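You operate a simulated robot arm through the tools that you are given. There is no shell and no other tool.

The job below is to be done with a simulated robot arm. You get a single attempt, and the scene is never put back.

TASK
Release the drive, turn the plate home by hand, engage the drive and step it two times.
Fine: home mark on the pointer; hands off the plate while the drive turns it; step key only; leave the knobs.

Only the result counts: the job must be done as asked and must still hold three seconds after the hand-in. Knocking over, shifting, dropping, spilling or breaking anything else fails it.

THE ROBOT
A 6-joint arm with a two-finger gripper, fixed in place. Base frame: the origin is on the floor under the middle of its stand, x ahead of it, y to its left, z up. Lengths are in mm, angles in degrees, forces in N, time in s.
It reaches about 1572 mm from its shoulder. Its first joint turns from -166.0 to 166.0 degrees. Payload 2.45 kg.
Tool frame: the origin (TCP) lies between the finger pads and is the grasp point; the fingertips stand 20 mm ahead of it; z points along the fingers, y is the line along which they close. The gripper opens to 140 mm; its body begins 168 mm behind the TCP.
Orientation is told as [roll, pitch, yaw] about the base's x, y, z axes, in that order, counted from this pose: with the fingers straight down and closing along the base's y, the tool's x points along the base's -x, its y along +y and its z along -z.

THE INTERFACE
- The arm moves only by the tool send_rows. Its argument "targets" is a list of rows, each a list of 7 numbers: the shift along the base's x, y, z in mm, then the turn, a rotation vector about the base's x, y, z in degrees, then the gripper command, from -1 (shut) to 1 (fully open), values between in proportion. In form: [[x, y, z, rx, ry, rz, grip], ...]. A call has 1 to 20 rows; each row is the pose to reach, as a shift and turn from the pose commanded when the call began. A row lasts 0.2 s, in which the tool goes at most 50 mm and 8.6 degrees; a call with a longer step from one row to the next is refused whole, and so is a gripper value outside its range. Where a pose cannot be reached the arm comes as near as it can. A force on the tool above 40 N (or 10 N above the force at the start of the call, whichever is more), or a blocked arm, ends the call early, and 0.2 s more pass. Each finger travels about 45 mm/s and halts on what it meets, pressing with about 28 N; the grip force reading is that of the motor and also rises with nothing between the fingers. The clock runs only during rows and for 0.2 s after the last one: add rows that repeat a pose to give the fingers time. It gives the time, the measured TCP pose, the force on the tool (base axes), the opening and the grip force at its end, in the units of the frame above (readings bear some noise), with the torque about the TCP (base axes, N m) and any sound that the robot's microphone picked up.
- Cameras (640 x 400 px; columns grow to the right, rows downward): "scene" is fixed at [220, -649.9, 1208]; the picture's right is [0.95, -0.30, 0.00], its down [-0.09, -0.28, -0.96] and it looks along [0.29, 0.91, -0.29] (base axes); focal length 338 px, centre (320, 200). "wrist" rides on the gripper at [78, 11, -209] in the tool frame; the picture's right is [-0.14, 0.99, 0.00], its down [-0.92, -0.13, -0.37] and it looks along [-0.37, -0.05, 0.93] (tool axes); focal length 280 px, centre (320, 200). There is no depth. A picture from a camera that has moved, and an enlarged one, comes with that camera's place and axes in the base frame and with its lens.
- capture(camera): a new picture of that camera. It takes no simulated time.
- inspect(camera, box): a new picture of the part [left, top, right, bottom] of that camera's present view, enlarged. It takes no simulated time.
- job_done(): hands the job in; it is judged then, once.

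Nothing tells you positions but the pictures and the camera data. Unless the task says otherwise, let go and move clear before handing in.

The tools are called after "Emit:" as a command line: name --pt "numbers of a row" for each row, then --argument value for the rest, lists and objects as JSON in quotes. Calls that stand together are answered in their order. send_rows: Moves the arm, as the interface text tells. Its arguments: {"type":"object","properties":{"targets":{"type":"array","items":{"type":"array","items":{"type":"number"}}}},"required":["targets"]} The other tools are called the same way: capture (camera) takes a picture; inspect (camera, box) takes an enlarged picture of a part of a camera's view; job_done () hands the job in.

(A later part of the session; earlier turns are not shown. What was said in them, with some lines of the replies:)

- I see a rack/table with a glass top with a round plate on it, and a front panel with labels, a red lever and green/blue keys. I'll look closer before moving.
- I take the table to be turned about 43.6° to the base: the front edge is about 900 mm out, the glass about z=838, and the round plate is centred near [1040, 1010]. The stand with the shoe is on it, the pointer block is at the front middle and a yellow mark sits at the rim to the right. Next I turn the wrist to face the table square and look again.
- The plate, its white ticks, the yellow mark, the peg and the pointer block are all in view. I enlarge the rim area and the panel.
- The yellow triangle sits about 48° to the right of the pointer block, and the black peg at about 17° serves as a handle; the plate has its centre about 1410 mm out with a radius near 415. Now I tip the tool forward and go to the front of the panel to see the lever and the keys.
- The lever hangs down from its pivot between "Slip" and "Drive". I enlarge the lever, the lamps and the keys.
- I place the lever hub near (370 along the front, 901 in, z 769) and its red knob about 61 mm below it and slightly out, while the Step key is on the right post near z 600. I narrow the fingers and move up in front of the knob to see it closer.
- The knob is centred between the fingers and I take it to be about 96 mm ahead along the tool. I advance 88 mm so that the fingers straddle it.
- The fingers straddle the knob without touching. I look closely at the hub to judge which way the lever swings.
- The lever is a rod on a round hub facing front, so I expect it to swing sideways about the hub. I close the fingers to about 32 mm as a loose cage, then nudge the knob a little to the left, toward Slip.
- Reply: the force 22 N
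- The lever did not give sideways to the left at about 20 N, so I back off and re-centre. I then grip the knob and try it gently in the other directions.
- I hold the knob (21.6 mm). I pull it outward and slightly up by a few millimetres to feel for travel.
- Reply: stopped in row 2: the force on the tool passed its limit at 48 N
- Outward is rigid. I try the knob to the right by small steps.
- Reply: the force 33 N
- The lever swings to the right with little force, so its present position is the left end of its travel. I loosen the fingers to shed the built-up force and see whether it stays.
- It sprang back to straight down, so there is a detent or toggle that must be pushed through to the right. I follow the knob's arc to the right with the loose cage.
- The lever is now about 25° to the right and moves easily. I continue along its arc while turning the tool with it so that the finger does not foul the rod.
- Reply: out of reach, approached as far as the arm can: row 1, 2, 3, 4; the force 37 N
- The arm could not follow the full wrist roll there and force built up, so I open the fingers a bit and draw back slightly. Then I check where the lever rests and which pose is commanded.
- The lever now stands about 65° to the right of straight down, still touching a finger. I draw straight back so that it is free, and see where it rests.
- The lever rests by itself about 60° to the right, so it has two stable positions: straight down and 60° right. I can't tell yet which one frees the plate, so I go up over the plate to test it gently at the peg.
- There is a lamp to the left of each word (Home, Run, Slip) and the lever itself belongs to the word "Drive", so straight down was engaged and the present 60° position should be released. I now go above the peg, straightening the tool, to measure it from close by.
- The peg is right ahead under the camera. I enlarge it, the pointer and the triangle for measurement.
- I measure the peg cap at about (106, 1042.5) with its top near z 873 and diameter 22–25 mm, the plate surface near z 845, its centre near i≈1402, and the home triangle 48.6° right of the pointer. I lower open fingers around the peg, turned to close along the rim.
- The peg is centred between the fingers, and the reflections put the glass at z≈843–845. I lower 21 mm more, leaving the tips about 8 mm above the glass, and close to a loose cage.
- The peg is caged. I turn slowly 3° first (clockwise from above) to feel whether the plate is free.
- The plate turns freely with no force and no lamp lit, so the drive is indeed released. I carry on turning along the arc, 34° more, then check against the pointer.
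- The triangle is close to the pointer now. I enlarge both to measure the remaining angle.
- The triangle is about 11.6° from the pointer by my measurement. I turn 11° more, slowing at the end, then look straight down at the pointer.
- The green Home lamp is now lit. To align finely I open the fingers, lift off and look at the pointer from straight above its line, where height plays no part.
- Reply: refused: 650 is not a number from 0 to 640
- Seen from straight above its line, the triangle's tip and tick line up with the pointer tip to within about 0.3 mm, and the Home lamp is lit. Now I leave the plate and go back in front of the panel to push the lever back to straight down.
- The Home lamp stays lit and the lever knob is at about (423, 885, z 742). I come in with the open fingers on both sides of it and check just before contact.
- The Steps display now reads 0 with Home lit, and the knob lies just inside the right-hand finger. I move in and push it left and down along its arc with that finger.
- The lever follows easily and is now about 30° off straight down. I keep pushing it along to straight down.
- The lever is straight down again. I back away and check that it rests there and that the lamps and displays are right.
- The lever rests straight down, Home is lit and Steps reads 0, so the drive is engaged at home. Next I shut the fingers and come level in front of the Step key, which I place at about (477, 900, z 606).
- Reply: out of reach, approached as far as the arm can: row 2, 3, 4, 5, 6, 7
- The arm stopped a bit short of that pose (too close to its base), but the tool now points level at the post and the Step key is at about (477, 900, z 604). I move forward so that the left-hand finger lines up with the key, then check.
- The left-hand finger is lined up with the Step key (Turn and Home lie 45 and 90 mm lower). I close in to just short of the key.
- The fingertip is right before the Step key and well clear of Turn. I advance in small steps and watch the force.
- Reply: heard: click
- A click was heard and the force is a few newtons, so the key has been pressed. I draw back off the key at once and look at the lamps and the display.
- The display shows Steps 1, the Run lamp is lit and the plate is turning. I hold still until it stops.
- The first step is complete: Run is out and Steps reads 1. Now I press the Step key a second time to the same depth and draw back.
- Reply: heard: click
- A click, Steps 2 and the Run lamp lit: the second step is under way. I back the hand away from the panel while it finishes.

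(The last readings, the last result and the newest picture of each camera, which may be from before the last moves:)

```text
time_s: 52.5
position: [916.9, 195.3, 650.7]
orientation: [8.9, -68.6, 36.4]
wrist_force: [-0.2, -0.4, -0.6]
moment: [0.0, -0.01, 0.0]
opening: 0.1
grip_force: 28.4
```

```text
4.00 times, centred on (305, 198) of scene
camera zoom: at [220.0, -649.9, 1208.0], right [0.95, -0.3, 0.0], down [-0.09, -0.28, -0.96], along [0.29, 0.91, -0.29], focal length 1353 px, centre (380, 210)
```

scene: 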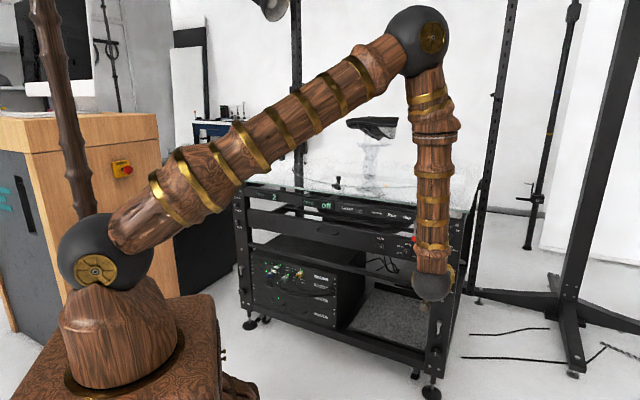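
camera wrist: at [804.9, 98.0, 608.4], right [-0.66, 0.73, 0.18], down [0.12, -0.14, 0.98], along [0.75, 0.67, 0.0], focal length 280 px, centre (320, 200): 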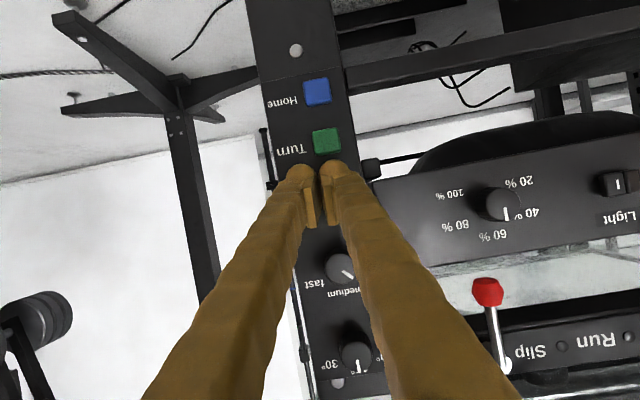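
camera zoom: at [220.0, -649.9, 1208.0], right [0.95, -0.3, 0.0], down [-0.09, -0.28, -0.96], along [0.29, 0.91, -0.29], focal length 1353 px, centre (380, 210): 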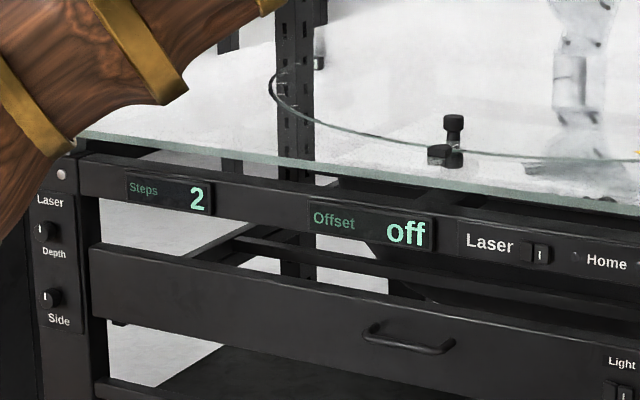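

Steps reads 2, Run, Home and Slip are dark and the triangle stands about 30° from the pointer, just as two 15° steps should give. I move the arm up and clear and check the panel once more.

Emit:
send_rows --pt "-12.8 8.6 30 -2.2 2.3 0 -1" --pt "-25.5 17.1 60 -4.4 4.6 0 -0.5" --pt "-38.3 25.7 90 -6.6 6.9 0 0" --pt "-51 34.3 120 -8.7 9.2 0 0" --pt "-63.8 42.8 150 -10.9 11.5 0 0" --pt "-76.5 51.4 180 -13.1 13.8 0 0" --pt "-76.5 51.4 180 -13.1 13.8 0 0"

Emit:
capture --camera "wrist"

Emit:
capture --camera "scene"

```text
time_s: 54.0
position: [840.2, 245.9, 830.9]
orientation: [5.2, -49.7, 39.7]
wrist_force: [0.0, 0.1, -0.3]
moment: [-0.03, 0.01, -0.01]
opening: 70.1
grip_force: 0.1
```

```text
taken
camera wrist: at [683.6, 104.5, 907.1], right [-0.61, 0.77, 0.16], down [0.35, 0.08, 0.93], along [0.71, 0.63, -0.32], focal length 280 px, centre (320, 200)
```

wrist: 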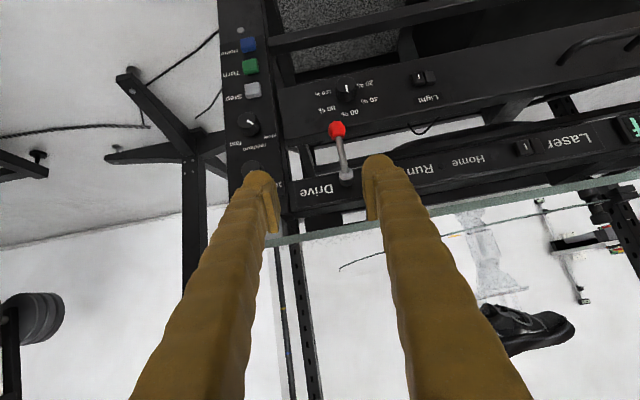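

```text
taken
```

scene: 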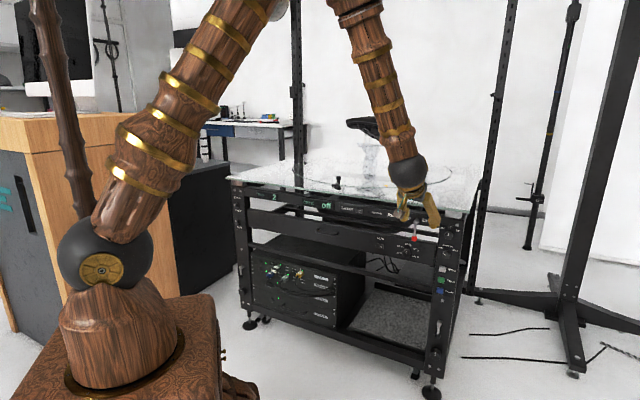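

The lever is down and the hand is free. I raise the arm clear of the table for a last full check.

Emit:
send_rows --pt "-25 -5 35 -4 4.2 0 0" --pt "-50 -5 70 -8 8.4 0 0" --pt "-75 0 105 -12 12.6 0 0" --pt "-95 10 140 -16 16.8 0 0" --pt "-110 20 175 -20 21 0 0" --pt "-125 30 210 -24 25.2 0 0" --pt "-140 40 240 -28 29.4 0 0"

Emit:
capture --camera "scene"

Emit:
inspect --camera "scene" --box '[340, 180, 480, 300]'

Emit:
inspect --camera "scene" --box '[225, 110, 465, 230]'

```text
time_s: 55.6
position: [698.9, 286.2, 1071.7]
orientation: [2.5, -9.2, 41.0]
wrist_force: [-0.3, 0.0, -0.1]
moment: [0.0, -0.01, 0.0]
opening: 69.8
grip_force: 0.3
```

```text
taken
```

scene: 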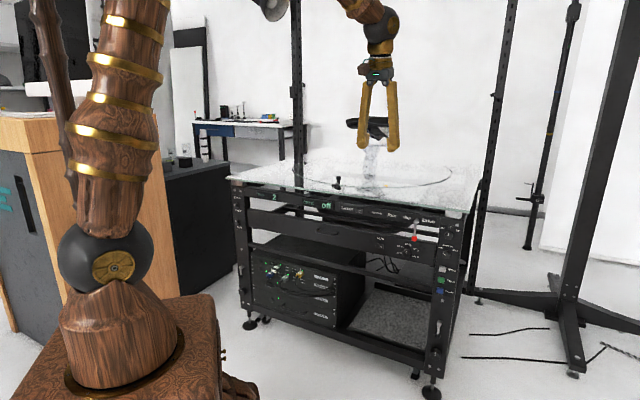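

```text
3.33 times, centred on (410, 240) of scene
camera zoom: at [220.0, -649.9, 1208.0], right [0.95, -0.3, 0.0], down [-0.09, -0.28, -0.96], along [0.29, 0.91, -0.29], focal length 1127 px, centre (20, 67)
```

zoom: 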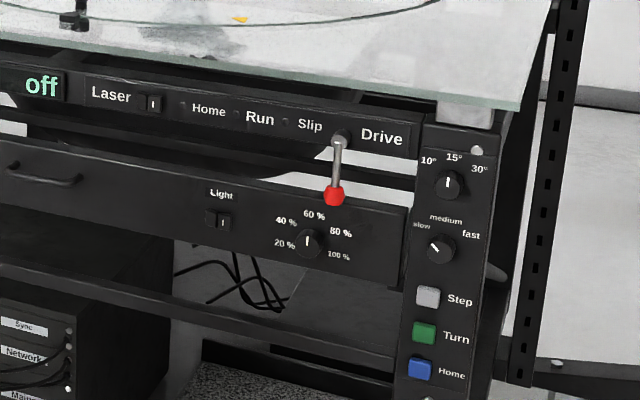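

```text
2.67 times, centred on (345, 170) of scene
camera zoom: at [220.0, -649.9, 1208.0], right [0.95, -0.3, 0.0], down [-0.09, -0.28, -0.96], along [0.29, 0.91, -0.29], focal length 902 px, centre (253, 280)
```

zoom: 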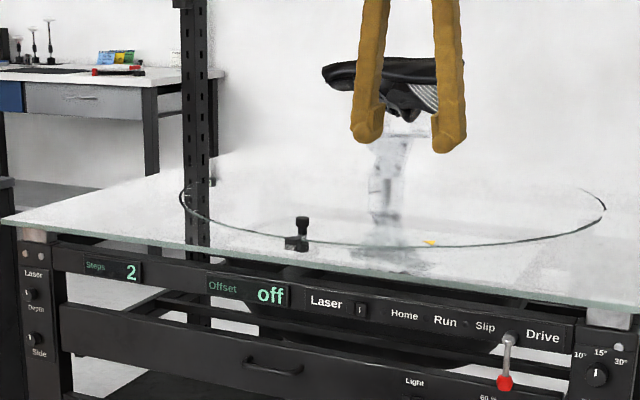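

The lever is down, all lamps are dark and Steps reads 2. The dials are unchanged, the shoe still stands on its holder and the arm is clear of everything. I hand the job in.

Emit:
job_done

```text
The job is handed in.
```

The job is done and handed in: I released the drive, turned the plate home by hand, engaged the drive again and stepped it twice.

- **Home:** the Home lamp lit and Steps went to 0. Seen from straight above, the mark lined up with the pointer to within about 0.3 mm before I engaged the drive.
- **Steps:** I pressed only the Step key, twice, and waited for the first step to finish before the second. Steps reads 2, and the mark stands about 30° from the pointer, which matches two 15° steps.
- **Hands off:** nothing touched the plate while the drive was turning it.
- **Left as found:** the dials I could see are where they were (15° and slow), the lever is down, the Home, Run and Slip lamps are dark, and the shoe still stands on its holder.

Finding the lever's direction took some trial. I pushed it left and pulled it outward before it gave to the right. The outward pull briefly reached 48 N on the tool, but the lever showed no harm.
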